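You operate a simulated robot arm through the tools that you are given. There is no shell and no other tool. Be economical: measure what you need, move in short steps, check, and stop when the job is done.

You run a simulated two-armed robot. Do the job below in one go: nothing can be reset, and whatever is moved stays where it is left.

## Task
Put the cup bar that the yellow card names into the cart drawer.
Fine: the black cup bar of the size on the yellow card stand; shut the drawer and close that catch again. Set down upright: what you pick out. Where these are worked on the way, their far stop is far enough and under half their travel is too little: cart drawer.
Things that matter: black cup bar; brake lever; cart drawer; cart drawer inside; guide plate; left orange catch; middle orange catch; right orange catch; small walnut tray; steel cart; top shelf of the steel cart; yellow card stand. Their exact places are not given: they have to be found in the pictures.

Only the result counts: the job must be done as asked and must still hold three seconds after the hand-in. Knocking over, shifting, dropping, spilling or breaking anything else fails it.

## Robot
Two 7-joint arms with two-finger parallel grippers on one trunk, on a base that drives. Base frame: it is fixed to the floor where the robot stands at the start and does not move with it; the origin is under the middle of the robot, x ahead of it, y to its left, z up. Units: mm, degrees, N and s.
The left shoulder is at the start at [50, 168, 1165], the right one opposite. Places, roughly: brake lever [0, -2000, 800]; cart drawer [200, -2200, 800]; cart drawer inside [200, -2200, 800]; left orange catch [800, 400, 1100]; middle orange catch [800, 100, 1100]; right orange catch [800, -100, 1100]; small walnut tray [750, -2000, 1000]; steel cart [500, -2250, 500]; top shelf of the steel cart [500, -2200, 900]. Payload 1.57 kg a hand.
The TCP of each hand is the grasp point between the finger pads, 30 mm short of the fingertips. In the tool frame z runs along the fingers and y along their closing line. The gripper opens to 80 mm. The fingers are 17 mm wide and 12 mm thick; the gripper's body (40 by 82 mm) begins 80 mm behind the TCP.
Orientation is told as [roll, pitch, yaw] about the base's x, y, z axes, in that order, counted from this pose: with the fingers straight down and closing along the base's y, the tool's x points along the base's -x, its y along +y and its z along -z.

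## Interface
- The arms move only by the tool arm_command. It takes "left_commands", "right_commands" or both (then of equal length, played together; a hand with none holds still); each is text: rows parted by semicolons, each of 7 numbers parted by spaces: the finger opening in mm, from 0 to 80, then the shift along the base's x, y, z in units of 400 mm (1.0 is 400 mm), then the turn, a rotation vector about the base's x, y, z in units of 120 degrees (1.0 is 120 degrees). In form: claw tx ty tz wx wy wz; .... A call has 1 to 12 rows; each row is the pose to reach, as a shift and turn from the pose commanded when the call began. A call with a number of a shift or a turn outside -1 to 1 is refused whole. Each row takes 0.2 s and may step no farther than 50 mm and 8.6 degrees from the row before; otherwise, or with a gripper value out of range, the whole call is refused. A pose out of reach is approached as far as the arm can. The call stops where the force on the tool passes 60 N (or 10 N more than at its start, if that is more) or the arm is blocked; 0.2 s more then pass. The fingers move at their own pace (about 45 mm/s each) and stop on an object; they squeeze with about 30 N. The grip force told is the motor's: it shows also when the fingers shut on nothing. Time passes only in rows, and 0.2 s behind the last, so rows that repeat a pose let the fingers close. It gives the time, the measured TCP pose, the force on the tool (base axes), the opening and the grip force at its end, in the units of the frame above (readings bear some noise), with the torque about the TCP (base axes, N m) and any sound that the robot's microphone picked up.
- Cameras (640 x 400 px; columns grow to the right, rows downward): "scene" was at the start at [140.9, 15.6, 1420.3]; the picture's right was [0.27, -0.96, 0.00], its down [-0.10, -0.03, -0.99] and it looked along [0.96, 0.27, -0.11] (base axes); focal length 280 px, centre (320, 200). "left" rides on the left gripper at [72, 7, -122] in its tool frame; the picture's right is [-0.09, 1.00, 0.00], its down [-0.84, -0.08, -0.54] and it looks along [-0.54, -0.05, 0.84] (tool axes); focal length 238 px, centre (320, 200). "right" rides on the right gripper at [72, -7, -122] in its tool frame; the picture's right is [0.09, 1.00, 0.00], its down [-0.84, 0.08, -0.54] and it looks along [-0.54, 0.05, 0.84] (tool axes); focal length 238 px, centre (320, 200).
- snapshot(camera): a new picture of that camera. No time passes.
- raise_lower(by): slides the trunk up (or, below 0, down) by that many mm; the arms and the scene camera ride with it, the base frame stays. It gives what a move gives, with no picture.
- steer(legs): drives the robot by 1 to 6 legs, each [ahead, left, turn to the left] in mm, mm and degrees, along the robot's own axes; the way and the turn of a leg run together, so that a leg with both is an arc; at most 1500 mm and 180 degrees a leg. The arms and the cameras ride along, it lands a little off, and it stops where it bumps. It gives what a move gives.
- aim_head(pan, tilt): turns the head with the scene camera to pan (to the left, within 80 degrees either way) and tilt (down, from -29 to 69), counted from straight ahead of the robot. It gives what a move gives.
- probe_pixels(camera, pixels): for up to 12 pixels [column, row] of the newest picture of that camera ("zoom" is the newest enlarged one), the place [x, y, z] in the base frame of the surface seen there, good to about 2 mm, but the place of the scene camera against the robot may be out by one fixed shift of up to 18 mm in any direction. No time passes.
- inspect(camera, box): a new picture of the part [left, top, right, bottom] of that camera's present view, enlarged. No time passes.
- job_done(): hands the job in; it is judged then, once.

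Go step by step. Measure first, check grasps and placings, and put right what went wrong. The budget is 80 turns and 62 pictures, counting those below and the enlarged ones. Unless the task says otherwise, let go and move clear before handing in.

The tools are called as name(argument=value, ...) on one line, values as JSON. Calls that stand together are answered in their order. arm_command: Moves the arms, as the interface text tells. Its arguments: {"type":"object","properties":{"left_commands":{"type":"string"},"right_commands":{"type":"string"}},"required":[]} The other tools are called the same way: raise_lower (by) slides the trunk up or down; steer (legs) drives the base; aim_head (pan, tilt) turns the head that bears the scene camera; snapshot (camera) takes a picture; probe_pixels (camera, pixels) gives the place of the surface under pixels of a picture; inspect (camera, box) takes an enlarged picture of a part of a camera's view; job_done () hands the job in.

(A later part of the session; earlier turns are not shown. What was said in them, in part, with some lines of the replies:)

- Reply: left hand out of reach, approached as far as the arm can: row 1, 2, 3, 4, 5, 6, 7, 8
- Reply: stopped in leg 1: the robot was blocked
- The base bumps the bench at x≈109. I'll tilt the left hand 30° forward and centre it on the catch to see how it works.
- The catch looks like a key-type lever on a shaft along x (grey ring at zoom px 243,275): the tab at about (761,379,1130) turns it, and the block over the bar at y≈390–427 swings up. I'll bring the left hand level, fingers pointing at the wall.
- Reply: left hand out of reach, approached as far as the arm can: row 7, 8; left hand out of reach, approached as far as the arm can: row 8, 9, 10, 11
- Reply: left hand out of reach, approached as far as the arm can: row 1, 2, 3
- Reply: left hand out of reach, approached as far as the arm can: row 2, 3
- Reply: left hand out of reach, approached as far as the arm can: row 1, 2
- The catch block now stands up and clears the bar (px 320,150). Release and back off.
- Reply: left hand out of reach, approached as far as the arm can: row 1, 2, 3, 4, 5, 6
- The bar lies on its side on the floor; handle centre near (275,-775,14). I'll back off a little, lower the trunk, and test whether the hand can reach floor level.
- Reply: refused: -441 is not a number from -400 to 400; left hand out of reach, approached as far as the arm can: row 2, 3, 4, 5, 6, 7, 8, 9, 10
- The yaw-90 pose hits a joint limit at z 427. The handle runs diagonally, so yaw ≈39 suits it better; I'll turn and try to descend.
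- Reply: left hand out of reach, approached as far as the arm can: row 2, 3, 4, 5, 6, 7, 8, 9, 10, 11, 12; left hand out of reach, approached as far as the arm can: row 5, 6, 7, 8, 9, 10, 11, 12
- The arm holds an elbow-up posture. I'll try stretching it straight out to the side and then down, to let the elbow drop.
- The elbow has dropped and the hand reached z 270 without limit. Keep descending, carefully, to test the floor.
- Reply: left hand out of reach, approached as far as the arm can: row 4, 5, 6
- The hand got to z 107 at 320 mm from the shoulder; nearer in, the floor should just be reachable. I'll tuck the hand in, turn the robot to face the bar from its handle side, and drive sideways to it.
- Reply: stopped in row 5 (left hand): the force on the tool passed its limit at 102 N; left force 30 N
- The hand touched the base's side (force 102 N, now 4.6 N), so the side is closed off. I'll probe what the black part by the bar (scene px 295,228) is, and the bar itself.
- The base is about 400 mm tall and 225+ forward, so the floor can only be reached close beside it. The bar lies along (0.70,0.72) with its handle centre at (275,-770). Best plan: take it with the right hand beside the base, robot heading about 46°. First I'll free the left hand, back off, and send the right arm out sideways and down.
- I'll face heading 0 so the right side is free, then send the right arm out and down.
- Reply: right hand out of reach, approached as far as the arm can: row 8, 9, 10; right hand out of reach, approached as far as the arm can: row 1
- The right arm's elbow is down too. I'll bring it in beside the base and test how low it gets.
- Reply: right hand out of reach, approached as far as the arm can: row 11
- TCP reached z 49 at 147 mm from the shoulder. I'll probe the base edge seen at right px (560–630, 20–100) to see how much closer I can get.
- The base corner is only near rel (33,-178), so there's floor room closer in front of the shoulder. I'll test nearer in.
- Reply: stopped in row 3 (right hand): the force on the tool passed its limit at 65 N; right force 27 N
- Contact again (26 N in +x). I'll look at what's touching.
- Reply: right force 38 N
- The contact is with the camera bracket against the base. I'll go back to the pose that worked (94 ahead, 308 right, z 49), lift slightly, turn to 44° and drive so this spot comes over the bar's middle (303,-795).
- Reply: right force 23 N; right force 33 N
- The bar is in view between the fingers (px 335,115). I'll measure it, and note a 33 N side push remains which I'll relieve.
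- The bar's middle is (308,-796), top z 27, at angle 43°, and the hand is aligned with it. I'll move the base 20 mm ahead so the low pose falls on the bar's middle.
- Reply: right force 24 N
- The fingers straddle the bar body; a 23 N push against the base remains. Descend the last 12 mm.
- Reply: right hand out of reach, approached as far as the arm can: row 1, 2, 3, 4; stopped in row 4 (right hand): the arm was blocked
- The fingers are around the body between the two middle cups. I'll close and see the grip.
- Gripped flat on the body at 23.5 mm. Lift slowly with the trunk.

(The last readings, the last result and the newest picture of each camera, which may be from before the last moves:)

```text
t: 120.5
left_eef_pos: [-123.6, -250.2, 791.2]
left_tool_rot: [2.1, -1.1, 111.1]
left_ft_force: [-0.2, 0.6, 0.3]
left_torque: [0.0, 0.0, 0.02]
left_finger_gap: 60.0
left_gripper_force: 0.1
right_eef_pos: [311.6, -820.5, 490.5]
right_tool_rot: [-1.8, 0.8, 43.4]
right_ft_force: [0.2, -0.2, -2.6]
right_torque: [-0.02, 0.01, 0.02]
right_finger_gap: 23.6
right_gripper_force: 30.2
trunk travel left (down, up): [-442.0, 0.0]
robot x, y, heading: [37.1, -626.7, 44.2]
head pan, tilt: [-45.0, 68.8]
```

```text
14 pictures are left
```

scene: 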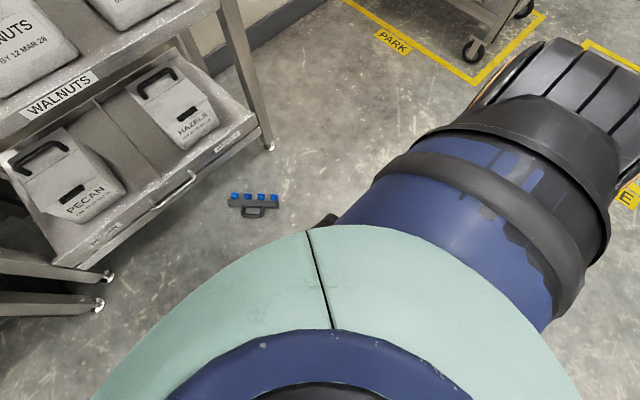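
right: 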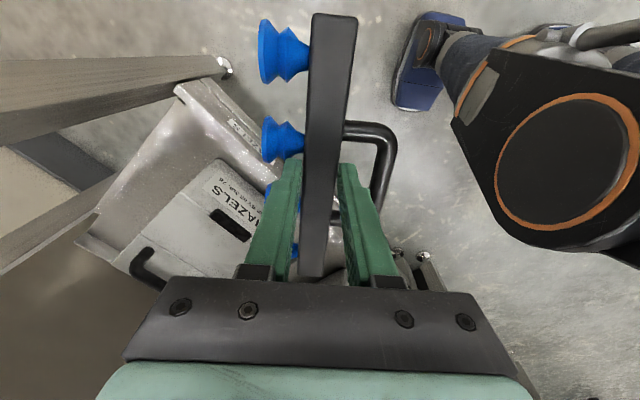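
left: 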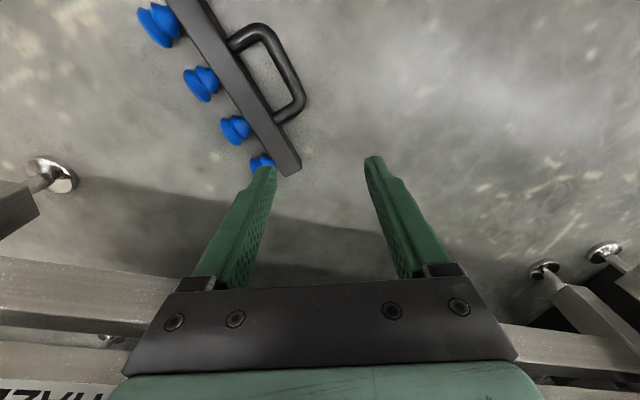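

The bar is in the right hand by its body (23.6 mm, steady). I'll turn to heading 0 and drive in shorter legs to a viewing spot before the cart.

steer(legs=[[0, 0, -44], [-480, 0, 0], [0, -500, 0], [0, -500, 0], [0, -450, 0]])

aim_head(pan=0, tilt=32)

snapshot(camera="scene")

```text
t: 138.3
left_eef_pos: [-281.1, -1680.1, 791.5]
left_tool_rot: [2.1, -1.1, 67.5]
left_ft_force: [-0.5, -0.3, -0.8]
left_torque: [-0.02, -0.01, 0.0]
left_finger_gap: 60.0
left_gripper_force: 0.0
right_eef_pos: [-358.9, -2394.8, 490.2]
right_tool_rot: [-1.7, 0.9, -0.1]
right_ft_force: [0.3, -0.3, -2.5]
right_torque: [0.06, 0.03, -0.01]
right_finger_gap: 23.8
right_gripper_force: 30.1
trunk travel left (down, up): [-442.0, 0.0]
robot x, y, heading: [-424.0, -2060.4, 0.7]
head pan, tilt: [-45.0, 68.8]
```

```text
t: 139.4
left_eef_pos: [-280.0, -1682.1, 791.6]
left_tool_rot: [2.2, -1.2, 67.5]
left_ft_force: [0.3, -0.4, -0.6]
left_torque: [0.04, -0.01, 0.0]
left_finger_gap: 59.9
left_gripper_force: 0.0
right_eef_pos: [-359.1, -2393.6, 491.3]
right_tool_rot: [-1.8, 0.7, -0.3]
right_ft_force: [0.2, -0.1, -3.0]
right_torque: [0.02, 0.0, 0.01]
right_finger_gap: 23.3
right_gripper_force: 29.5
trunk travel left (down, up): [-442.0, 0.0]
robot x, y, heading: [-425.4, -2063.4, 0.3]
head pan, tilt: [0.0, 32.0]
```

```text
13 pictures are left
```

scene: 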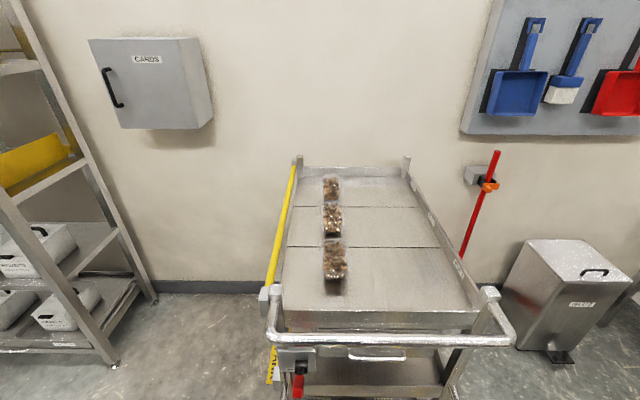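

The cart end faces the robot: push bar (px 390,340), drawer handle (px 375,355), brake lever with red knob (px 297,375). Enlarge and probe.

inspect(camera="scene", box=[240, 270, 540, 400])

probe_pixels(camera="scene", pixels=[[377, 357], [350, 352], [405, 352], [390, 340], [290, 340], [500, 335], [390, 320], [298, 385], [295, 360], [330, 365], [440, 365], [400, 300]])

```text
2.13 times, centred on (390, 335) of scene
```

zoom: 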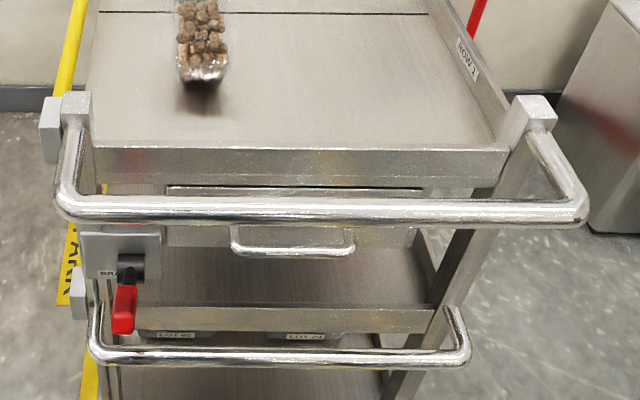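

```text
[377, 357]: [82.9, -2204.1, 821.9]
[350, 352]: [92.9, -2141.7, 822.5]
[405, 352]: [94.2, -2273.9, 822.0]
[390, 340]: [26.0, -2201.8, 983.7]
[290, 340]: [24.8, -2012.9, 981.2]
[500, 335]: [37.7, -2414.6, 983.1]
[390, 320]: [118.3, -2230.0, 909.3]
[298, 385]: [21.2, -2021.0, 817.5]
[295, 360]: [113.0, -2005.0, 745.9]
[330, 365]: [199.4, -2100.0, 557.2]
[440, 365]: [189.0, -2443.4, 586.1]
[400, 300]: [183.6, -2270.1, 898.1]
```

The drawer sits under the push bar, so the bar must be set down from above by its handle. I'll do a hand-to-hand transfer: back off, bring the right hand (bar handle pointing left) to the front, and point the left hand at the handle.

steer(legs=[[-260, 0, 0]])

arm_command(left_commands="50 0.03 -0.04 0.046 0 0 -0.0467; 50 0.06 -0.08 0.092 0 0 -0.0934; 50 0.09 -0.12 0.138 0 0 -0.14; 50 0.12 -0.16 0.184 0 0 -0.187; 50 0.15 -0.2 0.23 0 0 -0.234; 50 0.18 -0.24 0.276 0 0 -0.28; 50 0.21 -0.28 0.322 0 0 -0.327; 50 0.24 -0.32 0.368 0 0 -0.374; 50 0.27 -0.36 0.414 0 0 -0.42; 50 0.3 -0.4 0.46 0 0 -0.467; 50 0.33 -0.44 0.506 0 0 -0.514; 50 0.36 -0.48 0.552 0 0 -0.56", right_commands="0 0.04 0.03 0.083 0 0 0; 0 0.08 0.06 0.166 0 0 0; 0 0.12 0.09 0.249 0 0 0; 0 0.16 0.12 0.332 0 0 0; 0 0.2 0.15 0.415 0 0 0; 0 0.24 0.18 0.498 0 0 0; 0 0.28 0.21 0.581 0 0 0; 0 0.32 0.24 0.664 0 0 0; 0 0.36 0.27 0.747 0 0 0; 0 0.4 0.3 0.83 0 0 0; 0 0.44 0.33 0.913 0 0 0; 0 0.48 0.36 0.996 0 0 0")

```text
t: 141.2
left_eef_pos: [-535.8, -1684.2, 792.8]
left_tool_rot: [2.1, -1.2, 67.6]
left_ft_force: [0.3, 0.0, -0.7]
left_torque: [-0.01, 0.02, 0.01]
left_finger_gap: 60.2
left_gripper_force: 0.1
right_eef_pos: [-614.5, -2397.1, 491.1]
right_tool_rot: [-1.8, 0.7, -0.3]
right_ft_force: [-0.2, -0.1, -2.6]
right_torque: [0.01, 0.03, -0.04]
right_finger_gap: 23.6
right_gripper_force: 29.8
trunk travel left (down, up): [-442.0, 0.0]
robot x, y, heading: [-681.9, -2068.1, 0.8]
head pan, tilt: [0.0, 32.0]
```

```text
t: 143.8
left_eef_pos: [-391.7, -1878.2, 1013.3]
left_tool_rot: [2.3, -1.0, 0.3]
left_ft_force: [-0.3, -0.5, -1.1]
left_torque: [0.0, 0.04, 0.01]
left_finger_gap: 49.9
left_gripper_force: 0.1
right_eef_pos: [-614.1, -2396.2, 490.4]
right_tool_rot: [-1.8, 0.8, -0.2]
right_ft_force: [-0.3, -0.3, -3.3]
right_torque: [0.01, 0.02, -0.02]
right_finger_gap: 23.6
right_gripper_force: 29.6
right hand out of reach, approached as far as the arm can: row 1, 2, 3, 4, 5, 6, 7, 8, 9, 10, 11, 12
trunk travel left (down, up): [-442.0, 0.0]
robot x, y, heading: [-679.8, -2070.0, 0.7]
head pan, tilt: [0.0, 32.0]
```

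The stretched right arm is at a singular pose. I'll swing it outward and up (the way it came) while the left hand rolls to point right.

arm_command(left_commands="50 0.01 -0.02 0 -0.0625 0 0; 50 0.02 -0.04 0 -0.125 0 0; 50 0.03 -0.06 0 -0.1875 0 0; 50 0.04 -0.08 0 -0.25 0 0; 50 0.05 -0.1 0 -0.3125 0 0; 50 0.06 -0.12 0 -0.375 0 0; 50 0.07 -0.14 0 -0.4375 0 0; 50 0.08 -0.16 0 -0.5 0 0; 50 0.09 -0.18 0 -0.5625 0 0; 50 0.1 -0.2 0 -0.625 0 0; 50 0.1 -0.22 0 -0.6875 0 0; 50 0.1 -0.25 0 -0.75 0 0", right_commands="0 0.04 -0.05 0.02 0 0 0; 0 0.08 -0.1 0.05 0 0 0; 0 0.12 -0.15 0.09 0 0 0; 0 0.16 -0.2 0.14 0 0 0; 0 0.2 -0.25 0.2 0 0 0; 0 0.24 -0.3 0.27 0 0 0; 0 0.28 -0.35 0.35 0 0 0; 0 0.32 -0.4 0.43 0 0 0; 0 0.36 -0.45 0.51 0 0 0; 0 0.4 -0.48 0.6 0 0 0; 0 0.44 -0.48 0.7 0 0 0; 0 0.48 -0.46 0.8 0 0 0")

```text
t: 146.4
left_eef_pos: [-351.5, -1975.7, 1012.6]
left_tool_rot: [-88.0, 0.4, 1.1]
left_ft_force: [0.7, 0.5, 0.0]
left_torque: [0.01, 0.0, 0.02]
left_finger_gap: 50.2
left_gripper_force: 0.0
right_eef_pos: [-422.6, -2572.2, 819.0]
right_tool_rot: [-1.9, 0.9, -0.2]
right_ft_force: [0.7, 0.6, -2.8]
right_torque: [0.0, 0.01, 0.0]
right_finger_gap: 23.5
right_gripper_force: 29.8
trunk travel left (down, up): [-442.0, 0.0]
robot x, y, heading: [-678.5, -2067.2, 0.5]
head pan, tilt: [0.0, 32.0]
```

Left now points right at (−351,−1976,1013). Bring the right hand and bar in front, short of the left fingertips.

arm_command(right_commands="0 0.015 0.06 0.05 0 0 0; 0 0.03 0.14 0.1 0 0 0; 0 0.045 0.22 0.15 0 0 0; 0 0.06 0.3 0.2 0 0 0; 0 0.075 0.38 0.25 0 0 0; 0 0.09 0.46 0.3 0 0 0; 0 0.105 0.54 0.35 0 0 0; 0 0.12 0.62 0.4 0 0 0; 0 0.135 0.7 0.45 0 0 0; 0 0.15 0.78 0.5 0 0 0; 0 0.165 0.86 0.54 0 0 0; 0 0.178 0.94 0.575 0 0 0")

snapshot(camera="left")

```text
t: 149.0
left_eef_pos: [-352.2, -1975.9, 1011.6]
left_tool_rot: [-87.8, 0.3, 1.1]
left_ft_force: [0.3, 0.4, 0.4]
left_torque: [0.01, 0.0, 0.01]
left_finger_gap: 50.0
left_gripper_force: 0.2
right_eef_pos: [-350.6, -2193.5, 1048.5]
right_tool_rot: [-1.9, 0.8, -0.3]
right_ft_force: [-0.4, 0.7, -3.9]
right_torque: [-0.03, 0.01, 0.02]
right_finger_gap: 23.7
right_gripper_force: 29.2
trunk travel left (down, up): [-442.0, 0.0]
robot x, y, heading: [-679.9, -2067.5, 0.7]
head pan, tilt: [0.0, 32.0]
```

```text
11 pictures are left
```

left: 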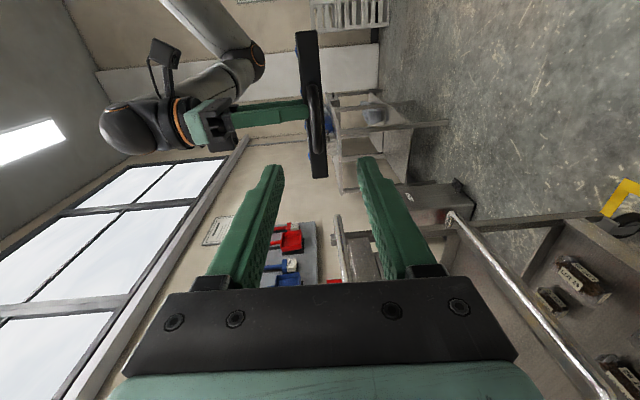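

The handle (px 316,115) faces the left gripper. Measure it.

probe_pixels(camera="left", pixels=[[315, 90], [317, 105], [318, 120], [320, 135], [319, 148], [305, 36], [319, 172], [300, 60], [314, 84], [322, 120]])

```text
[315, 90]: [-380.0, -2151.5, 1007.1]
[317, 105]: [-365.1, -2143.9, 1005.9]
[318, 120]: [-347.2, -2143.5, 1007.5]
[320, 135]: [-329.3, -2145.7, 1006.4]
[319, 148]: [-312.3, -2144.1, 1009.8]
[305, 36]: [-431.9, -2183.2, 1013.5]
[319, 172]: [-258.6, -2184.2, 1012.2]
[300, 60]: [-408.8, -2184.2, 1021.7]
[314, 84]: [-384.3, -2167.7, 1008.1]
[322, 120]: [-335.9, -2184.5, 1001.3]
```

Handle centre about (−346,−2150,1010). Advance the left fingers around it and close.

arm_command(left_commands="50 0.015 -0.1 -0.003 0 0 0; 50 0.015 -0.2 -0.003 0 0 0; 50 0.015 -0.3 -0.003 0 0 0; 50 0.015 -0.395 -0.003 0 0 0; 50 0.015 -0.395 -0.003 0 0 0; 20 0.015 -0.395 -0.003 0 0 0; 0 0.015 -0.395 -0.003 0 0 0; 0 0.015 -0.395 -0.003 0 0 0; 0 0.015 -0.395 -0.003 0 0 0")

snapshot(camera="left")

```text
t: 151.0
left_eef_pos: [-346.6, -2135.8, 1011.6]
left_tool_rot: [-88.0, 0.3, 1.1]
left_ft_force: [-0.7, -0.9, 3.4]
left_torque: [-0.06, -0.05, 0.0]
left_finger_gap: 13.2
left_gripper_force: 29.1
right_eef_pos: [-350.6, -2195.2, 1049.0]
right_tool_rot: [-1.8, 0.7, -0.2]
right_ft_force: [0.4, 1.3, -6.3]
right_torque: [-0.1, 0.05, -0.03]
right_finger_gap: 23.5
right_gripper_force: 29.7
trunk travel left (down, up): [-442.0, 0.0]
robot x, y, heading: [-678.6, -2071.1, 0.3]
head pan, tilt: [0.0, 32.0]
```

```text
10 pictures are left
```

left: 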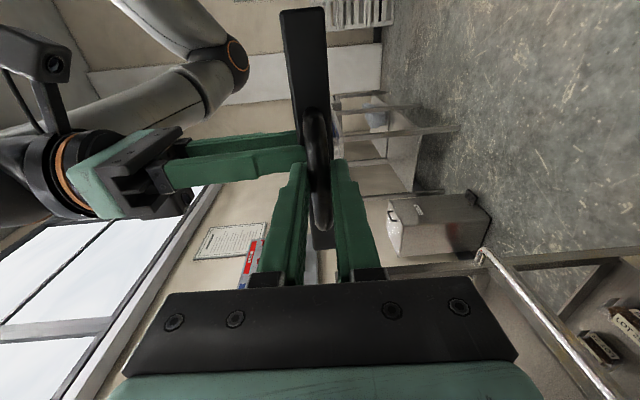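

Left grips the handle (13.2 mm). Release the right only slightly (30 mm), and lift it straight out.

arm_command(right_commands="30 0 0 0 0 0 0; 30 0 0 0 0 0 0; 30 0 0 0.06 0 0 0; 30 0 0 0.14 0 0 0; 30 0 -0.08 0.2 0 0 0; 60 0 -0.18 0.22 0 0 0; 60 0 -0.28 0.22 0 0 0")

snapshot(camera="left")

```text
t: 152.6
left_eef_pos: [-346.6, -2136.2, 1011.0]
left_tool_rot: [-87.8, 0.3, 1.1]
left_ft_force: [0.6, -0.4, 0.7]
left_torque: [0.17, 0.03, 0.03]
left_finger_gap: 13.5
left_gripper_force: 30.0
right_eef_pos: [-351.3, -2308.4, 1137.6]
right_tool_rot: [-1.8, 0.8, -0.1]
right_ft_force: [-0.1, 0.5, 0.2]
right_torque: [0.0, 0.0, -0.02]
right_finger_gap: 60.1
right_gripper_force: 0.0
trunk travel left (down, up): [-442.0, 0.0]
robot x, y, heading: [-680.8, -2068.1, 0.4]
head pan, tilt: [0.0, 32.0]
```

```text
9 pictures are left
```

left: 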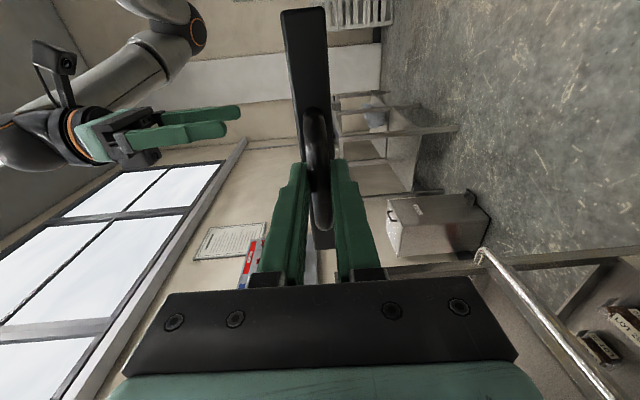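

The bar stays level in the left grip. Now roll the left hand back to tool-down (bar upright) and out to the left, while the right hand yaws −90° for the drawer handle.

arm_command(left_commands="0 0 0.06 0.02 0.061 0 0; 0 0 0.13 0.04 0.122 0 0; 0 0 0.2 0.06 0.183 0 0; 0 0 0.27 0.08 0.244 0 0; 0 0 0.34 0.1 0.305 0 0; 0 0 0.41 0.12 0.366 0 0; 0 0 0.48 0.14 0.427 0 0; 0 0 0.55 0.16 0.488 0 0; 0 0 0.62 0.18 0.549 0 0; 0 0 0.69 0.2 0.61 0 0; 0 0 0.76 0.2 0.672 0 0; 0 0 0.83 0.2 0.733 0 0", right_commands="50 0 0 0 0 0 -0.0625; 50 0 0 0 0 0 -0.125; 50 0 0 0 0 0 -0.1875; 50 0 0 0 0 0 -0.25; 50 0 0 0 0 0 -0.3125; 50 0 0 0 0 0 -0.375; 50 0 0 0 0 0 -0.4375; 50 0 0 0 0 0 -0.5; 50 0 0 0 0 0 -0.5625; 50 0 0 0 0 0 -0.625; 50 0 0 0 0 0 -0.6875; 50 0 0 0 0 0 -0.75")

arm_command(right_commands="50 0.06 0 0 0 -0.065 0; 50 0.12 0 0 0 -0.13 0; 50 0.18 0 0 0 -0.195 0; 50 0.24 0 0 0 -0.26 0; 50 0.3 0 0 0 -0.325 0; 50 0.34 0 0 0 -0.39 0; 50 0.36 0 0 0 -0.458 0")

raise_lower(by=-270)

inspect(camera="scene", box=[200, 180, 440, 330])

```text
t: 155.2
left_eef_pos: [-345.5, -1802.2, 1091.2]
left_tool_rot: [0.2, -1.1, 0.4]
left_ft_force: [0.0, 0.1, -3.4]
left_torque: [-0.01, -0.01, 0.01]
left_finger_gap: 13.6
left_gripper_force: 29.7
right_eef_pos: [-350.9, -2305.9, 1137.0]
right_tool_rot: [-1.8, 0.9, -90.3]
right_ft_force: [0.5, -0.1, -0.4]
right_torque: [-0.03, 0.0, -0.02]
right_finger_gap: 50.2
right_gripper_force: 0.1
trunk travel left (down, up): [-442.0, 0.0]
robot x, y, heading: [-680.0, -2066.3, 0.6]
head pan, tilt: [0.0, 32.0]
```

```text
t: 156.8
left_eef_pos: [-346.8, -1804.8, 1091.7]
left_tool_rot: [0.1, -1.1, 0.3]
left_ft_force: [0.6, -1.0, -2.1]
left_torque: [-0.02, 0.03, -0.01]
left_finger_gap: 13.3
left_gripper_force: 29.7
right_eef_pos: [-208.3, -2305.1, 1135.3]
right_tool_rot: [53.2, 0.7, -89.6]
right_ft_force: [0.1, 0.1, 0.3]
right_torque: [-0.01, 0.03, -0.05]
right_finger_gap: 50.1
right_gripper_force: 0.0
trunk travel left (down, up): [-442.0, 0.0]
robot x, y, heading: [-679.6, -2066.9, 0.6]
head pan, tilt: [0.0, 32.0]
```

```text
t: 159.6
left_eef_pos: [-345.8, -1804.1, 822.4]
left_tool_rot: [0.1, -1.1, 0.4]
left_ft_force: [-0.1, -0.3, -3.7]
left_torque: [0.01, 0.02, 0.02]
left_finger_gap: 13.2
left_gripper_force: 29.9
right_eef_pos: [-208.0, -2304.8, 866.4]
right_tool_rot: [53.1, 0.7, -89.6]
right_ft_force: [0.6, 0.1, 0.5]
right_torque: [0.03, 0.03, 0.02]
right_finger_gap: 49.9
right_gripper_force: 0.0
trunk travel left (down, up): [-172.0, 270.0]
robot x, y, heading: [-680.4, -2068.7, 0.6]
head pan, tilt: [0.0, 32.0]
```

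```text
2.67 times, centred on (320, 255) of scene
```

zoom: 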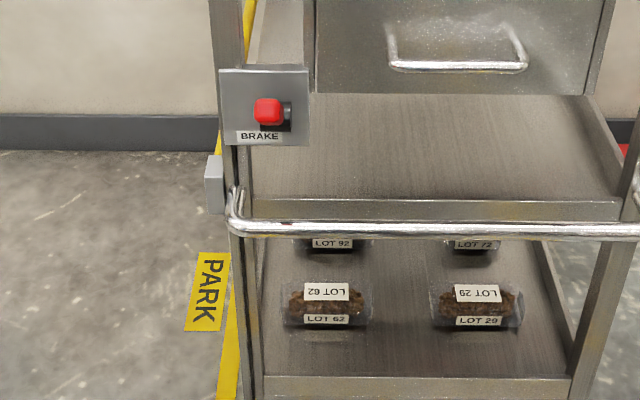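

The drawer front and handle are plain; brake lever sticks out (I'll leave it). Drive in so the right hand is short of the handle, then measure with its camera.

steer(legs=[[185, 111, 0]])

snapshot(camera="right")

```text
t: 161.3
left_eef_pos: [-161.6, -1688.3, 820.3]
left_tool_rot: [0.1, -1.0, 0.4]
left_ft_force: [-0.1, 0.1, -3.3]
left_torque: [-0.01, 0.0, 0.03]
left_finger_gap: 13.2
left_gripper_force: 29.7
right_eef_pos: [-23.1, -2190.3, 865.0]
right_tool_rot: [53.2, 0.5, -89.4]
right_ft_force: [-0.1, -0.3, 0.4]
right_torque: [0.01, -0.01, -0.01]
right_finger_gap: 49.8
right_gripper_force: 0.1
trunk travel left (down, up): [-172.0, 270.0]
robot x, y, heading: [-496.7, -1951.5, 0.9]
head pan, tilt: [0.0, 32.0]
```

```text
7 pictures are left
```

right: 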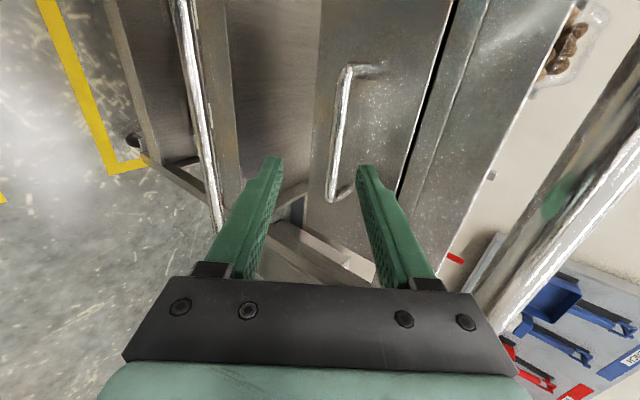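

probe_pixels(camera="right", pixels=[[345, 85], [339, 130], [334, 180], [362, 120], [310, 150], [408, 150], [425, 90], [375, 100], [560, 240]])

```text
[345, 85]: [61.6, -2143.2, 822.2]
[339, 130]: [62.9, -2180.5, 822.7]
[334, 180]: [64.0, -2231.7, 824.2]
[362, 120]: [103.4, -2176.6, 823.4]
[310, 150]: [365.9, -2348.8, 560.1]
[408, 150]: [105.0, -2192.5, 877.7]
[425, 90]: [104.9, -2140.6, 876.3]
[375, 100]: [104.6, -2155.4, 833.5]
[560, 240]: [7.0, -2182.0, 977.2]
```

Handle bar centre ≈ (68,−2190,820), drawer front x 104. Align, advance along the fingers and close on it.

arm_command(right_commands="28 0.06 0 -0.01 0 0 0; 28 0.108 0 -0.022 0 0 0; 28 0.108 0 -0.022 0 0 0; 28 0.155 0 -0.058 0 0 0; 28 0.2 0 -0.092 0 0 0; 28 0.2 0 -0.092 0 0 0; 0 0.2 0 -0.092 0 0 0; 0 0.2 0 -0.092 0 0 0; 0 0.2 0 -0.092 0 0 0")

```text
t: 163.3
left_eef_pos: [-162.5, -1689.0, 821.1]
left_tool_rot: [0.1, -1.1, 0.5]
left_ft_force: [0.7, 0.6, -3.0]
left_torque: [-0.01, 0.04, 0.0]
left_finger_gap: 13.4
left_gripper_force: 29.9
right_eef_pos: [57.6, -2190.5, 826.5]
right_tool_rot: [52.7, 0.6, -89.4]
right_ft_force: [-11.3, 0.4, -0.6]
right_torque: [-0.25, 0.23, -0.21]
right_finger_gap: 13.5
right_gripper_force: 30.1
trunk travel left (down, up): [-172.0, 270.0]
robot x, y, heading: [-494.4, -1957.4, 0.6]
head pan, tilt: [0.0, 32.0]
```

Gripped. Pull the drawer by driving back.

steer(legs=[[-130, 0, 0], [-130, 0, 0]])

snapshot(camera="right")

```text
t: 165.4
left_eef_pos: [-424.9, -1692.9, 821.7]
left_tool_rot: [0.1, -1.2, 0.3]
left_ft_force: [0.6, 0.8, -3.3]
left_torque: [0.02, 0.0, 0.02]
left_finger_gap: 13.3
left_gripper_force: 30.3
right_eef_pos: [-204.6, -2195.2, 829.1]
right_tool_rot: [53.2, 0.5, -89.6]
right_ft_force: [-0.3, 0.7, -0.3]
right_torque: [0.0, -0.03, 0.0]
right_finger_gap: 0.0
right_gripper_force: 21.2
trunk travel left (down, up): [-172.0, 270.0]
robot x, y, heading: [-759.2, -1954.0, 0.8]
head pan, tilt: [0.0, 32.0]
```

```text
6 pictures are left
```

right: 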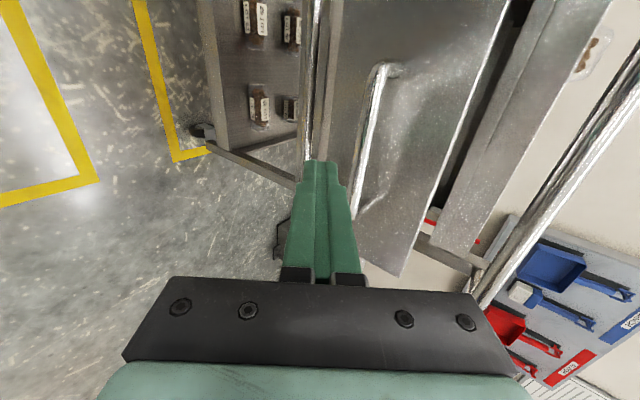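

The fingers slipped off after pulling the drawer partway. Measure where the drawer and cart are.

probe_pixels(camera="right", pixels=[[380, 80], [370, 150], [358, 210], [430, 180], [460, 180], [500, 30], [480, 200], [560, 220], [470, 60], [310, 60]])

```text
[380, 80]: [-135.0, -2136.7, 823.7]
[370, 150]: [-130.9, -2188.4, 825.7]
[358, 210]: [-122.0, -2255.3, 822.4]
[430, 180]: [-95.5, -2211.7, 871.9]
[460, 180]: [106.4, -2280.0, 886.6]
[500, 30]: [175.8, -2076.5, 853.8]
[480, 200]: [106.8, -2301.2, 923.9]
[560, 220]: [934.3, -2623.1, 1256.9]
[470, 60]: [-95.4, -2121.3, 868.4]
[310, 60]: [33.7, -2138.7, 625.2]
```

The cart hasn't moved (rim still x 106), and the drawer is out 200 mm (front at x −95), likely its stop. Next: raise the trunk, yaw the left hand 90° so the bar lies across the drawer, retract the right, and drive the bar over the drawer.

raise_lower(by=175)

arm_command(left_commands="0 0 0 0 0 0 0.0625; 0 0 0 0 0 0 0.125; 0 0 0 0 0 0 0.1875; 0 0 0 0 0 0 0.25; 0 0 0 0 0 0 0.3125; 0 0 0 0 0 0 0.375; 0 0 0 0 0 0 0.4375; 0 0 0 0 0 0 0.5; 0 0 0 0 0 0 0.5625; 0 0 0 0 0 0 0.625; 0 0 0 0 0 0 0.6875; 0 0 0 0 0 0 0.747", right_commands="0 -0.05 0 0.02 0 0 0; 0 -0.1 0 0.04 0 0 0; 0 -0.15 0 0.06 0 0 0; 0 -0.2 0 0.08 0 0 0; 0 -0.25 0 0.1 0 0 0; 0 -0.3 0 0.12 0 0 0; 0 -0.35 0 0.14 0 0 0; 0 -0.4 0 0.16 0 0 0; 0 -0.45 0 0.18 0 0 0; 0 -0.5 0 0.2 0 0 0; 0 -0.5 0 0.22 0 0 0; 0 -0.5 0 0.24 0 0 0")

steer(legs=[[0, -503, 0], [333, 0, 0]])

snapshot(camera="left")

```text
t: 167.4
left_eef_pos: [-425.0, -1691.6, 995.6]
left_tool_rot: [0.1, -1.0, 0.3]
left_ft_force: [-0.8, 0.0, -3.2]
left_torque: [0.01, 0.02, 0.03]
left_finger_gap: 13.3
left_gripper_force: 30.3
right_eef_pos: [-205.6, -2193.0, 1005.1]
right_tool_rot: [53.1, 0.6, -89.7]
right_ft_force: [0.5, 0.0, -0.4]
right_torque: [-0.02, -0.01, 0.03]
right_finger_gap: 0.1
right_gripper_force: 21.0
trunk travel left (down, up): [-347.0, 95.0]
robot x, y, heading: [-760.3, -1954.2, 0.7]
head pan, tilt: [0.0, 32.0]
```

```text
t: 170.0
left_eef_pos: [-425.3, -1693.7, 994.8]
left_tool_rot: [0.1, -1.1, 90.0]
left_ft_force: [-0.5, -0.1, -2.8]
left_torque: [-0.01, -0.04, 0.04]
left_finger_gap: 13.2
left_gripper_force: 30.0
right_eef_pos: [-333.9, -2201.9, 1125.1]
right_tool_rot: [53.0, 0.6, -89.7]
right_ft_force: [-0.6, 0.2, -0.3]
right_torque: [-0.01, -0.02, -0.01]
right_finger_gap: 0.0
right_gripper_force: 21.1
right hand out of reach, approached as far as the arm can: row 6, 7, 8, 9, 10, 11, 12
trunk travel left (down, up): [-347.0, 95.0]
robot x, y, heading: [-756.1, -1958.0, 0.4]
head pan, tilt: [0.0, 32.0]
```

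```text
t: 176.8
left_eef_pos: [-83.7, -2199.6, 995.2]
left_tool_rot: [0.0, -1.1, 89.6]
left_ft_force: [0.3, 0.2, -2.7]
left_torque: [0.0, -0.02, -0.01]
left_finger_gap: 13.3
left_gripper_force: 29.9
right_eef_pos: [5.5, -2708.4, 1123.7]
right_tool_rot: [53.0, 0.6, -89.9]
right_ft_force: [0.4, -0.9, -1.1]
right_torque: [-0.02, 0.0, 0.0]
right_finger_gap: 0.0
right_gripper_force: 20.9
trunk travel left (down, up): [-347.0, 95.0]
robot x, y, heading: [-419.5, -2462.1, 0.6]
head pan, tilt: [0.0, 32.0]
```

```text
5 pictures are left
```

left: 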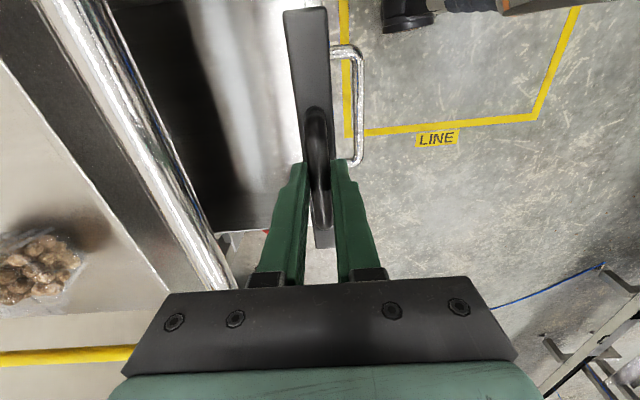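

The bar is over the drawer front region. Probe the drawer's inside (floor, end wall, front wall) and the bar.

probe_pixels(camera="left", pixels=[[230, 100], [250, 180], [280, 60], [240, 215], [250, 228], [225, 232], [283, 215], [296, 60], [215, 20], [306, 12], [324, 245], [150, 60]])

```text
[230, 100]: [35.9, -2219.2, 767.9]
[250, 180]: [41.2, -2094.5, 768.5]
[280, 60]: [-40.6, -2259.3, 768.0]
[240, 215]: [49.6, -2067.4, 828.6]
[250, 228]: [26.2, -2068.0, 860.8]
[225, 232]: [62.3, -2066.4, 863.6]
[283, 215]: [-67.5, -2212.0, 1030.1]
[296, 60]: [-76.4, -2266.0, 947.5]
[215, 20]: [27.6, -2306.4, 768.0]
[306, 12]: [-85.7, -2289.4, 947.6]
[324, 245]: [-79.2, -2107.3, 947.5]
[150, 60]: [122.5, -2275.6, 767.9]
```

Drawer floor z 768, inside y −2067…−2313; the bar's bottom is near z 893. Shift 28 mm forward, lower 112 with the trunk, then ease down with the arm.

arm_command(left_commands="0 0.035 0 0 0 0 0; 0 0.07 0 0 0 0 0; 0 0.07 0 0 0 0 0")

raise_lower(by=-112)

arm_command(left_commands="0 0 0 -0.01 0 0 0; 0 0 0 -0.02 0 0 0; 0 0 0 -0.03 0 0 0; 0 0 0 -0.03 0 0 0")

snapshot(camera="left")

```text
t: 177.6
left_eef_pos: [-56.9, -2200.5, 996.2]
left_tool_rot: [0.0, -1.0, 89.6]
left_ft_force: [-0.4, -0.4, -3.2]
left_torque: [-0.04, -0.01, 0.01]
left_finger_gap: 13.4
left_gripper_force: 29.9
right_eef_pos: [5.4, -2709.0, 1124.7]
right_tool_rot: [53.1, 0.6, -89.9]
right_ft_force: [0.5, 0.2, -0.5]
right_torque: [0.01, 0.0, 0.01]
right_finger_gap: 0.1
right_gripper_force: 21.6
trunk travel left (down, up): [-347.0, 95.0]
robot x, y, heading: [-423.5, -2458.9, 0.7]
head pan, tilt: [0.0, 32.0]
```

```text
t: 179.0
left_eef_pos: [-56.5, -2199.8, 883.9]
left_tool_rot: [0.0, -1.1, 89.8]
left_ft_force: [0.6, 1.0, -3.7]
left_torque: [0.02, -0.02, -0.02]
left_finger_gap: 13.4
left_gripper_force: 29.6
right_eef_pos: [6.3, -2708.9, 1012.1]
right_tool_rot: [53.1, 0.6, -89.9]
right_ft_force: [0.1, 0.0, 0.3]
right_torque: [-0.04, 0.02, -0.03]
right_finger_gap: 0.0
right_gripper_force: 21.4
trunk travel left (down, up): [-235.0, 207.0]
robot x, y, heading: [-422.5, -2462.3, 0.5]
head pan, tilt: [0.0, 32.0]
```

```text
t: 180.0
left_eef_pos: [-57.1, -2199.9, 871.3]
left_tool_rot: [0.2, -1.0, 89.7]
left_ft_force: [0.2, 0.4, -2.8]
left_torque: [-0.03, 0.0, 0.02]
left_finger_gap: 13.3
left_gripper_force: 29.9
right_eef_pos: [6.4, -2708.2, 1011.2]
right_tool_rot: [53.1, 0.6, -89.9]
right_ft_force: [-0.3, 0.1, 0.3]
right_torque: [-0.01, 0.0, -0.04]
right_finger_gap: 0.0
right_gripper_force: 21.0
trunk travel left (down, up): [-235.0, 207.0]
robot x, y, heading: [-424.2, -2465.3, 0.5]
head pan, tilt: [0.0, 32.0]
```

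```text
4 pictures are left
```

left: 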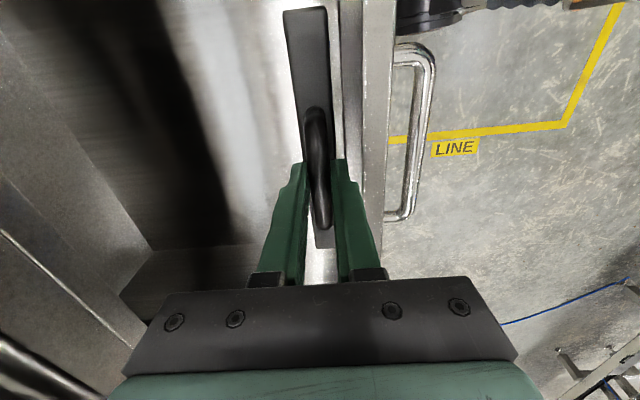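

The bar stands in the drawer just above the floor. Ease down 7 mm, open narrowly, rise straight up and check.

arm_command(left_commands="0 0 0 -0.008 0 0 0; 0 0 0 -0.016 0 0 0; 0 0 0 -0.016 0 0 0")

arm_command(left_commands="26 0 0 0 0 0 0; 26 0 0 0 0 0 0; 26 0 0 0 0 0 0")

raise_lower(by=125)

snapshot(camera="left")

```text
t: 180.8
left_eef_pos: [-57.2, -2201.0, 868.0]
left_tool_rot: [-0.1, -1.1, 89.6]
left_ft_force: [1.3, -0.7, 7.2]
left_torque: [0.84, 0.0, -0.08]
left_finger_gap: 13.4
left_gripper_force: 30.0
right_eef_pos: [3.6, -2709.4, 1012.1]
right_tool_rot: [53.2, 0.7, -89.9]
right_ft_force: [0.3, 0.3, -0.1]
right_torque: [-0.03, 0.01, 0.03]
right_finger_gap: 0.0
right_gripper_force: 21.1
trunk travel left (down, up): [-235.0, 207.0]
robot x, y, heading: [-421.1, -2464.3, 0.5]
head pan, tilt: [0.0, 32.0]
```

```text
t: 181.6
left_eef_pos: [-56.8, -2200.1, 865.8]
left_tool_rot: [0.2, -1.1, 89.7]
left_ft_force: [6.7, -1.5, -2.5]
left_torque: [0.04, 0.01, 0.14]
left_finger_gap: 19.4
left_gripper_force: 0.0
right_eef_pos: [5.8, -2708.3, 1011.4]
right_tool_rot: [53.0, 0.6, -89.9]
right_ft_force: [-0.4, 1.0, 0.0]
right_torque: [0.02, -0.01, 0.01]
right_finger_gap: 0.0
right_gripper_force: 21.0
trunk travel left (down, up): [-235.0, 207.0]
robot x, y, heading: [-417.5, -2461.8, 0.4]
head pan, tilt: [0.0, 32.0]
```

```text
t: 183.2
left_eef_pos: [-57.4, -2199.8, 990.9]
left_tool_rot: [0.0, -1.0, 89.5]
left_ft_force: [0.0, -1.1, -0.3]
left_torque: [-0.01, -0.03, -0.02]
left_finger_gap: 25.9
left_gripper_force: 0.0
right_eef_pos: [5.4, -2708.8, 1137.2]
right_tool_rot: [53.1, 0.7, -90.0]
right_ft_force: [-0.4, -0.3, 0.3]
right_torque: [0.02, 0.04, 0.01]
right_finger_gap: 0.0
right_gripper_force: 21.0
trunk travel left (down, up): [-360.0, 82.0]
robot x, y, heading: [-419.5, -2465.3, 0.2]
head pan, tilt: [0.0, 32.0]
```

```text
3 pictures are left
```

left: 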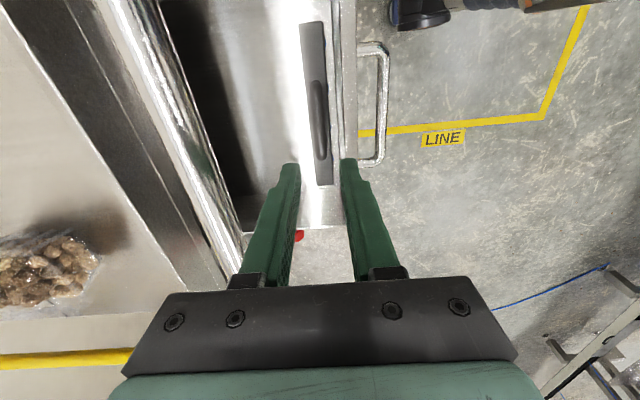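

The bar stands upright in the drawer, released. Back off, shift so the right hand faces the drawer handle, and lower the trunk.

steer(legs=[[-250, 0, 0], [0, 518, 0]])

raise_lower(by=-183)

```text
t: 189.6
left_eef_pos: [-304.3, -1696.0, 990.7]
left_tool_rot: [0.2, -1.1, 88.9]
left_ft_force: [0.1, -0.5, 0.0]
left_torque: [0.05, -0.02, -0.01]
left_finger_gap: 25.9
left_gripper_force: 0.0
right_eef_pos: [-249.9, -2206.4, 1136.9]
right_tool_rot: [53.1, 0.6, -90.5]
right_ft_force: [0.1, -0.3, -0.4]
right_torque: [-0.01, -0.02, -0.05]
right_finger_gap: 0.1
right_gripper_force: 21.3
trunk travel left (down, up): [-360.0, 82.0]
robot x, y, heading: [-672.8, -1952.0, -0.3]
head pan, tilt: [0.0, 32.0]
```

```text
t: 191.6
left_eef_pos: [-303.9, -1696.9, 807.9]
left_tool_rot: [0.1, -1.1, 88.9]
left_ft_force: [0.8, -0.2, -1.0]
left_torque: [-0.01, -0.01, 0.02]
left_finger_gap: 26.2
left_gripper_force: 0.0
right_eef_pos: [-248.7, -2206.1, 952.9]
right_tool_rot: [53.1, 0.6, -90.7]
right_ft_force: [0.8, 0.8, 0.7]
right_torque: [0.01, 0.02, 0.03]
right_finger_gap: 0.0
right_gripper_force: 21.1
trunk travel left (down, up): [-177.0, 265.0]
robot x, y, heading: [-670.2, -1954.4, -0.5]
head pan, tilt: [0.0, 32.0]
```

Move onto the drawer handle, grip it, and push the drawer shut by driving ahead.

arm_command(right_commands="34 0.06 0.03 -0.08 0 0 0; 34 0.12 0.035 -0.17 0 0 0; 34 0.1875 0.035 -0.2425 0 0 0; 34 0.1875 0.035 -0.2425 0 0 0; 34 0.235 0.035 -0.278 0 0 0; 34 0.28 0.035 -0.3125 0 0 0; 34 0.28 0.035 -0.3125 0 0 0; 0 0.28 0.035 -0.3125 0 0 0; 0 0.28 0.035 -0.3125 0 0 0; 0 0.28 0.035 -0.3125 0 0 0")

steer(legs=[[200, 0, 0]])

arm_command(right_commands="0 0.015 0 0 0 0 0; 0 0.03 0 0 0 0 0; 0 0.03 0 0 0 0 0")

snapshot(camera="right")

```text
t: 193.8
left_eef_pos: [-302.9, -1696.4, 807.4]
left_tool_rot: [0.2, -1.0, 88.8]
left_ft_force: [1.0, 0.2, -0.5]
left_torque: [-0.01, 0.01, -0.01]
left_finger_gap: 26.2
left_gripper_force: 0.1
right_eef_pos: [-136.2, -2192.8, 824.7]
right_tool_rot: [52.4, 0.6, -90.5]
right_ft_force: [-1.2, 0.6, -0.5]
right_torque: [-0.45, 0.15, 0.05]
right_finger_gap: 13.6
right_gripper_force: 29.3
trunk travel left (down, up): [-177.0, 265.0]
robot x, y, heading: [-671.4, -1950.7, -0.4]
head pan, tilt: [0.0, 32.0]
```

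```text
t: 195.4
left_eef_pos: [-104.0, -1696.0, 806.8]
left_tool_rot: [0.1, -1.1, 89.0]
left_ft_force: [0.6, -0.9, 0.1]
left_torque: [-0.01, 0.02, 0.03]
left_finger_gap: 25.9
left_gripper_force: 0.0
right_eef_pos: [63.9, -2192.8, 824.2]
right_tool_rot: [52.4, 0.5, -90.4]
right_ft_force: [-9.4, 4.4, 0.0]
right_torque: [-0.11, 0.25, 0.48]
right_finger_gap: 13.8
right_gripper_force: 29.7
trunk travel left (down, up): [-177.0, 265.0]
robot x, y, heading: [-472.1, -1956.8, -0.5]
head pan, tilt: [0.0, 32.0]
```

```text
t: 196.2
left_eef_pos: [-107.0, -1697.9, 809.5]
left_tool_rot: [0.0, -1.1, 89.0]
left_ft_force: [-0.4, 0.0, 0.2]
left_torque: [-0.02, -0.05, 0.0]
left_finger_gap: 26.1
left_gripper_force: 0.0
right_eef_pos: [72.3, -2192.5, 821.6]
right_tool_rot: [51.7, 0.6, -90.5]
right_ft_force: [-32.4, 1.6, -15.0]
right_torque: [-0.04, 0.24, 0.5]
right_finger_gap: 14.0
right_gripper_force: 29.8
trunk travel left (down, up): [-177.0, 265.0]
robot x, y, heading: [-473.8, -1955.7, -0.5]
head pan, tilt: [0.0, 32.0]
```

```text
2 pictures are left
```

right: 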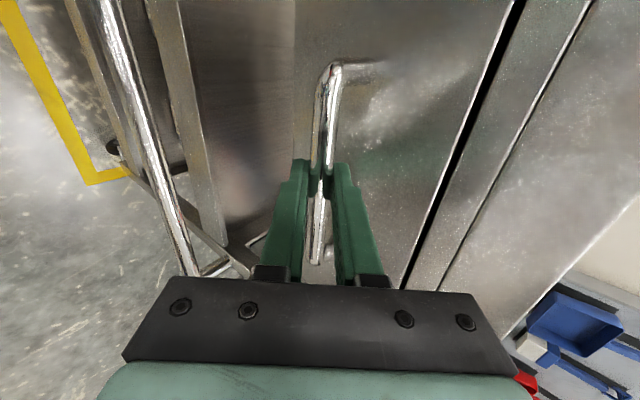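

The drawer appears shut (pushing 32 N against its stop). I'll verify by probing, release, retract, and reconfigure the left arm for the catch while driving back towards the bench.

probe_pixels(camera="right", pixels=[[400, 130], [470, 60], [500, 100], [330, 100], [560, 60]])

arm_command(right_commands="34 0 0 0 0 0 0; 34 -0.02 0 0 0 0 0; 34 -0.08 0 0.045 0 0 0; 34 -0.16 0 0.105 0 0 0; 34 -0.16 0 0.105 0 0 0")

steer(legs=[[-300, 0, 0]])

arm_command(left_commands="10 0 0 0.02 0 0 -0.062; 0 0 0 0.04 0 0 -0.124; 0 0 0 0.06 0 0 -0.186; 0 0 0 0.08 0 0 -0.248; 0 0 0 0.1 0 0 -0.31; 0 0 0 0.12 0 0 -0.372; 0 0 0 0.14 0 0 -0.434; 0 0 0 0.16 0 0 -0.496; 0 0 0 0.18 0 0 -0.558; 0 0 0 0.2 0 0 -0.62; 0 0 0 0.2 0 0 -0.682; 0 0 0 0.2 0 0 -0.742", right_commands="34 -0.02 0 0.06 0 0 0; 34 -0.04 0 0.12 0 0 0; 34 -0.06 0 0.18 0 0 0; 34 -0.08 0 0.24 0 0 0; 34 -0.1 0 0.3 0 0 0; 34 -0.12 0 0.36 0 0 0; 34 -0.14 0 0.42 0 0 0; 34 -0.16 0 0.48 0 0 0; 34 -0.18 0 0.54 0 0 0; 34 -0.2 0 0.6 0 0 0; 34 -0.2 0 0.6 0 0 0; 34 -0.2 0 0.6 0 0 0")

arm_command(left_commands="0 0.025 0 0.04 0 -0.0625 0; 0 0.05 0 0.08 0 -0.125 0; 0 0.08 0 0.12 0 -0.1875 0; 0 0.11 0 0.16 0 -0.25 0; 0 0.14 0 0.2 0 -0.3125 0; 0 0.17 0 0.24 0 -0.375 0; 0 0.2 0 0.28 0 -0.4375 0; 0 0.23 0 0.32 0 -0.5 0; 0 0.26 0 0.36 0 -0.5625 0; 0 0.29 0 0.4 0 -0.625 0; 0 0.31 0 0.43 0 -0.6875 0; 0 0.33 0 0.45 0 -0.75 0")

raise_lower(by=65)

steer(legs=[[0, 450, 0], [330, 0, 0], [0, 790, 0], [0, 790, 0]])

```text
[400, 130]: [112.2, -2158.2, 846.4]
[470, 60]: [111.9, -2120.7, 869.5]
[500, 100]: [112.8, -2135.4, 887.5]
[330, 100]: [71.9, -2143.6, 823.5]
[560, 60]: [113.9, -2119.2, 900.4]
```

```text
t: 197.4
left_eef_pos: [-106.1, -1696.7, 808.4]
left_tool_rot: [0.0, -1.1, 89.0]
left_ft_force: [0.4, -0.4, -0.4]
left_torque: [-0.02, -0.01, -0.01]
left_finger_gap: 25.9
left_gripper_force: 0.0
right_eef_pos: [8.9, -2193.9, 868.5]
right_tool_rot: [52.4, 0.7, -90.7]
right_ft_force: [-0.7, -0.5, 0.4]
right_torque: [-0.01, -0.02, -0.01]
right_finger_gap: 34.0
right_gripper_force: 0.0
trunk travel left (down, up): [-177.0, 265.0]
robot x, y, heading: [-470.4, -1952.0, -0.2]
head pan, tilt: [0.0, 32.0]
```

```text
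t: 199.4
left_eef_pos: [-404.3, -1696.8, 807.2]
left_tool_rot: [0.1, -1.1, 88.7]
left_ft_force: [0.4, -0.5, 0.6]
left_torque: [-0.02, 0.0, -0.01]
left_finger_gap: 26.2
left_gripper_force: 0.0
right_eef_pos: [-292.9, -2193.7, 866.5]
right_tool_rot: [52.4, 0.6, -90.8]
right_ft_force: [0.0, 0.1, 0.3]
right_torque: [-0.02, 0.02, -0.02]
right_finger_gap: 34.0
right_gripper_force: 0.0
trunk travel left (down, up): [-177.0, 265.0]
robot x, y, heading: [-775.1, -1952.2, -0.3]
head pan, tilt: [0.0, 32.0]
```

```text
t: 202.0
left_eef_pos: [-404.3, -1696.7, 888.5]
left_tool_rot: [0.1, -1.0, -0.5]
left_ft_force: [-0.3, -0.6, -0.4]
left_torque: [0.01, 0.01, 0.01]
left_finger_gap: 0.2
left_gripper_force: 21.3
right_eef_pos: [-373.1, -2194.4, 1107.6]
right_tool_rot: [52.4, 0.7, -90.9]
right_ft_force: [0.3, 0.8, -0.8]
right_torque: [-0.01, -0.01, -0.02]
right_finger_gap: 34.1
right_gripper_force: 0.0
trunk travel left (down, up): [-177.0, 265.0]
robot x, y, heading: [-769.9, -1951.5, -0.3]
head pan, tilt: [0.0, 32.0]
```

```text
t: 204.6
left_eef_pos: [-273.3, -1697.6, 1069.6]
left_tool_rot: [163.2, -88.8, -163.2]
left_ft_force: [-0.2, -0.1, -1.2]
left_torque: [-0.04, -0.04, -0.02]
left_finger_gap: 0.2
left_gripper_force: 21.2
right_eef_pos: [-374.1, -2193.9, 1107.6]
right_tool_rot: [52.4, 0.6, -90.7]
right_ft_force: [0.0, -0.7, 0.1]
right_torque: [0.01, -0.02, 0.03]
right_finger_gap: 34.1
right_gripper_force: 0.1
trunk travel left (down, up): [-177.0, 265.0]
robot x, y, heading: [-771.3, -1953.2, -0.6]
head pan, tilt: [0.0, 32.0]
```

```text
t: 205.7
left_eef_pos: [-271.8, -1698.0, 1132.7]
left_tool_rot: [161.5, -89.0, -161.3]
left_ft_force: [0.2, -0.8, 0.9]
left_torque: [0.0, 0.0, 0.01]
left_finger_gap: 0.1
left_gripper_force: 21.9
right_eef_pos: [-374.0, -2193.4, 1172.0]
right_tool_rot: [52.5, 0.6, -90.9]
right_ft_force: [0.8, -0.3, -1.1]
right_torque: [-0.02, -0.01, -0.01]
right_finger_gap: 34.0
right_gripper_force: 0.0
trunk travel left (down, up): [-242.0, 200.0]
robot x, y, heading: [-775.7, -1952.0, -0.3]
head pan, tilt: [0.0, 32.0]
```

```text
t: 225.9
left_eef_pos: [60.0, 347.4, 1133.2]
left_tool_rot: [161.6, -88.9, -161.0]
left_ft_force: [0.3, -1.1, 0.7]
left_torque: [0.01, -0.02, 0.01]
left_finger_gap: 0.1
left_gripper_force: 21.5
right_eef_pos: [-33.8, -151.4, 1173.4]
right_tool_rot: [52.4, 0.5, -90.2]
right_ft_force: [0.0, 0.4, 0.5]
right_torque: [0.01, 0.0, -0.03]
right_finger_gap: 34.1
right_gripper_force: 0.1
trunk travel left (down, up): [-242.0, 200.0]
robot x, y, heading: [-432.9, 85.9, -0.0]
head pan, tilt: [0.0, 32.0]
```

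The drawer is flush and the left hand points level at (60,347,1133), tracking well. Drive up to the bench and raise the closed fingers beside the catch.

steer(legs=[[525, 0, 0]])

arm_command(left_commands="0 0 -0.03 0.04 0 0 0; 0 0.05 -0.04 0.08 0 0 0; 0 0.15 -0.04 0.08 0 0 0; 0 0.25 -0.04 0.08 0 0 0; 0 0.3 -0.04 0.08 0 0 0; 0 0.3 -0.04 0.08 0 0 0")

inspect(camera="left", box=[120, 0, 520, 250])

```text
t: 228.9
left_eef_pos: [579.2, 353.0, 1133.3]
left_tool_rot: [161.3, -88.9, -160.2]
left_ft_force: [0.1, -0.5, 0.2]
left_torque: [0.03, 0.04, 0.02]
left_finger_gap: 0.0
left_gripper_force: 21.3
right_eef_pos: [487.4, -146.0, 1172.7]
right_tool_rot: [52.4, 0.6, -89.8]
right_ft_force: [0.8, -0.2, 0.1]
right_torque: [-0.01, 0.01, -0.03]
right_finger_gap: 34.1
right_gripper_force: 0.1
trunk travel left (down, up): [-242.0, 200.0]
robot x, y, heading: [83.6, 87.7, 0.6]
head pan, tilt: [0.0, 32.0]
```

```text
t: 230.3
left_eef_pos: [698.2, 336.8, 1164.6]
left_tool_rot: [162.0, -88.9, -160.9]
left_ft_force: [1.1, -0.5, 0.1]
left_torque: [0.0, -0.01, -0.01]
left_finger_gap: 0.1
left_gripper_force: 21.6
right_eef_pos: [486.8, -145.6, 1173.2]
right_tool_rot: [52.5, 0.6, -89.8]
right_ft_force: [0.0, 0.5, 0.4]
right_torque: [0.0, 0.0, 0.02]
right_finger_gap: 33.9
right_gripper_force: 0.0
trunk travel left (down, up): [-242.0, 200.0]
robot x, y, heading: [85.6, 89.5, 0.3]
head pan, tilt: [0.0, 32.0]
```

```text
1.60 times, centred on (320, 125) of left
5 turns are left
```

zoom: 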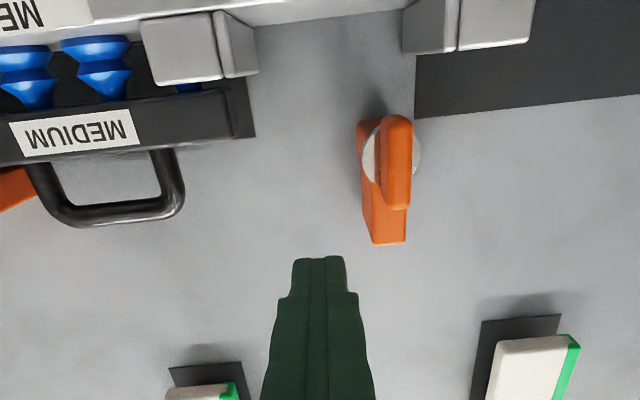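

The standing catch block is just right of the closed fingers. Slide in past it, sweep it left (+y), press it down, then withdraw and look.

arm_command(left_commands="0 0.1 0 0 0 0 0; 0 0.21 0 0 0 0 0; 0 0.21 0.05 0 0 0 0; 0 0.21 0.09 0 0 0 0; 0 0.21 0.13 0 0 0 0; 0 0.21 0.17 0 0 0 0; 0 0.21 0.205 0 0 0 0; 0 0.21 0.205 -0.015 0 0 0; 0 0.21 0.205 -0.03 0 0 0; 0 0.21 0.205 -0.043 0 0 0; 0 0.21 0.205 -0.043 0 0 0")

arm_command(left_commands="0 0 0 0.04 0 0 0; 0 0 0 0.08 0 0 0; 0 -0.1 0 0.08 0 0 0; 0 -0.2 0 0.08 0 0 0; 0 -0.3 -0.05 0.08 0 0 0")

inspect(camera="left", box=[120, 0, 520, 250])

```text
t: 232.7
left_eef_pos: [781.6, 418.9, 1152.6]
left_tool_rot: [166.0, -88.4, -165.0]
left_ft_force: [5.2, 1.9, 11.0]
left_torque: [0.0, -0.08, -0.01]
left_finger_gap: 0.0
left_gripper_force: 21.6
right_eef_pos: [486.7, -146.0, 1173.8]
right_tool_rot: [52.5, 0.5, -89.9]
right_ft_force: [-0.5, -0.3, -0.6]
right_torque: [-0.06, 0.02, -0.03]
right_finger_gap: 34.0
right_gripper_force: 0.0
trunk travel left (down, up): [-242.0, 200.0]
robot x, y, heading: [84.8, 86.9, 0.4]
head pan, tilt: [0.0, 32.0]
```

```text
t: 233.9
left_eef_pos: [665.6, 399.0, 1179.8]
left_tool_rot: [160.7, -89.0, -159.7]
left_ft_force: [0.6, 0.4, -0.3]
left_torque: [0.02, -0.01, 0.0]
left_finger_gap: 0.0
left_gripper_force: 21.9
right_eef_pos: [486.6, -147.9, 1172.6]
right_tool_rot: [52.5, 0.6, -89.9]
right_ft_force: [0.5, 0.1, -0.2]
right_torque: [0.0, -0.01, 0.04]
right_finger_gap: 33.9
right_gripper_force: 0.0
trunk travel left (down, up): [-242.0, 200.0]
robot x, y, heading: [83.5, 89.7, 0.4]
head pan, tilt: [0.0, 32.0]
```

```text
1.60 times, centred on (320, 125) of left
4 turns are left
```

zoom: 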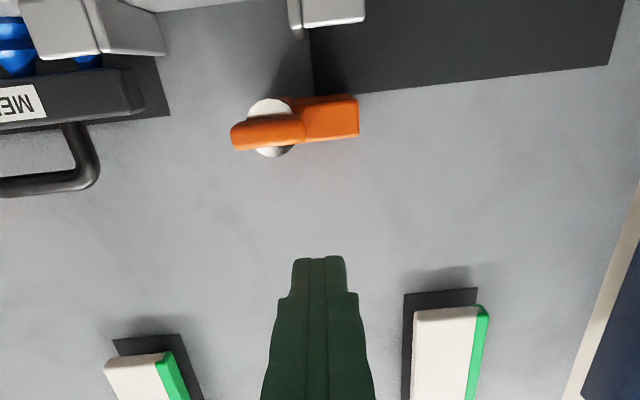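

The catch lies flat again (zoom px 295,122). A quick probe to confirm it's level.

probe_pixels(camera="zoom", pixels=[[345, 135], [355, 133], [315, 138], [340, 115], [260, 135], [240, 140], [295, 132]])

```text
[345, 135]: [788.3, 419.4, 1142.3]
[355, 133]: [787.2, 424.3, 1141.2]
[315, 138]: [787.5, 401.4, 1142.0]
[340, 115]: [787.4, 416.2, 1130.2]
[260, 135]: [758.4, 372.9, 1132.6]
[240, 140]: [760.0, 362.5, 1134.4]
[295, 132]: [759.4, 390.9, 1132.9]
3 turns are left
```

The catch block is level again (z 1142 along its length, as at the start), the drawer is flush, and both hands are clear, so I'm handing in.

job_done()

```text
The job is handed in.
```

The large black cup bar named on the yellow card is standing upright in the cart drawer; the drawer is shut, the left orange catch is closed again, and both hands are clear.

Two things may count against it:
- **Bar dropped:** the bar slipped onto the floor on the first drive towards the cart. I picked it up and passed it from one hand to the other before placing it.
- **Cart position:** the cart may have moved about 7 mm when I pushed the drawer shut.
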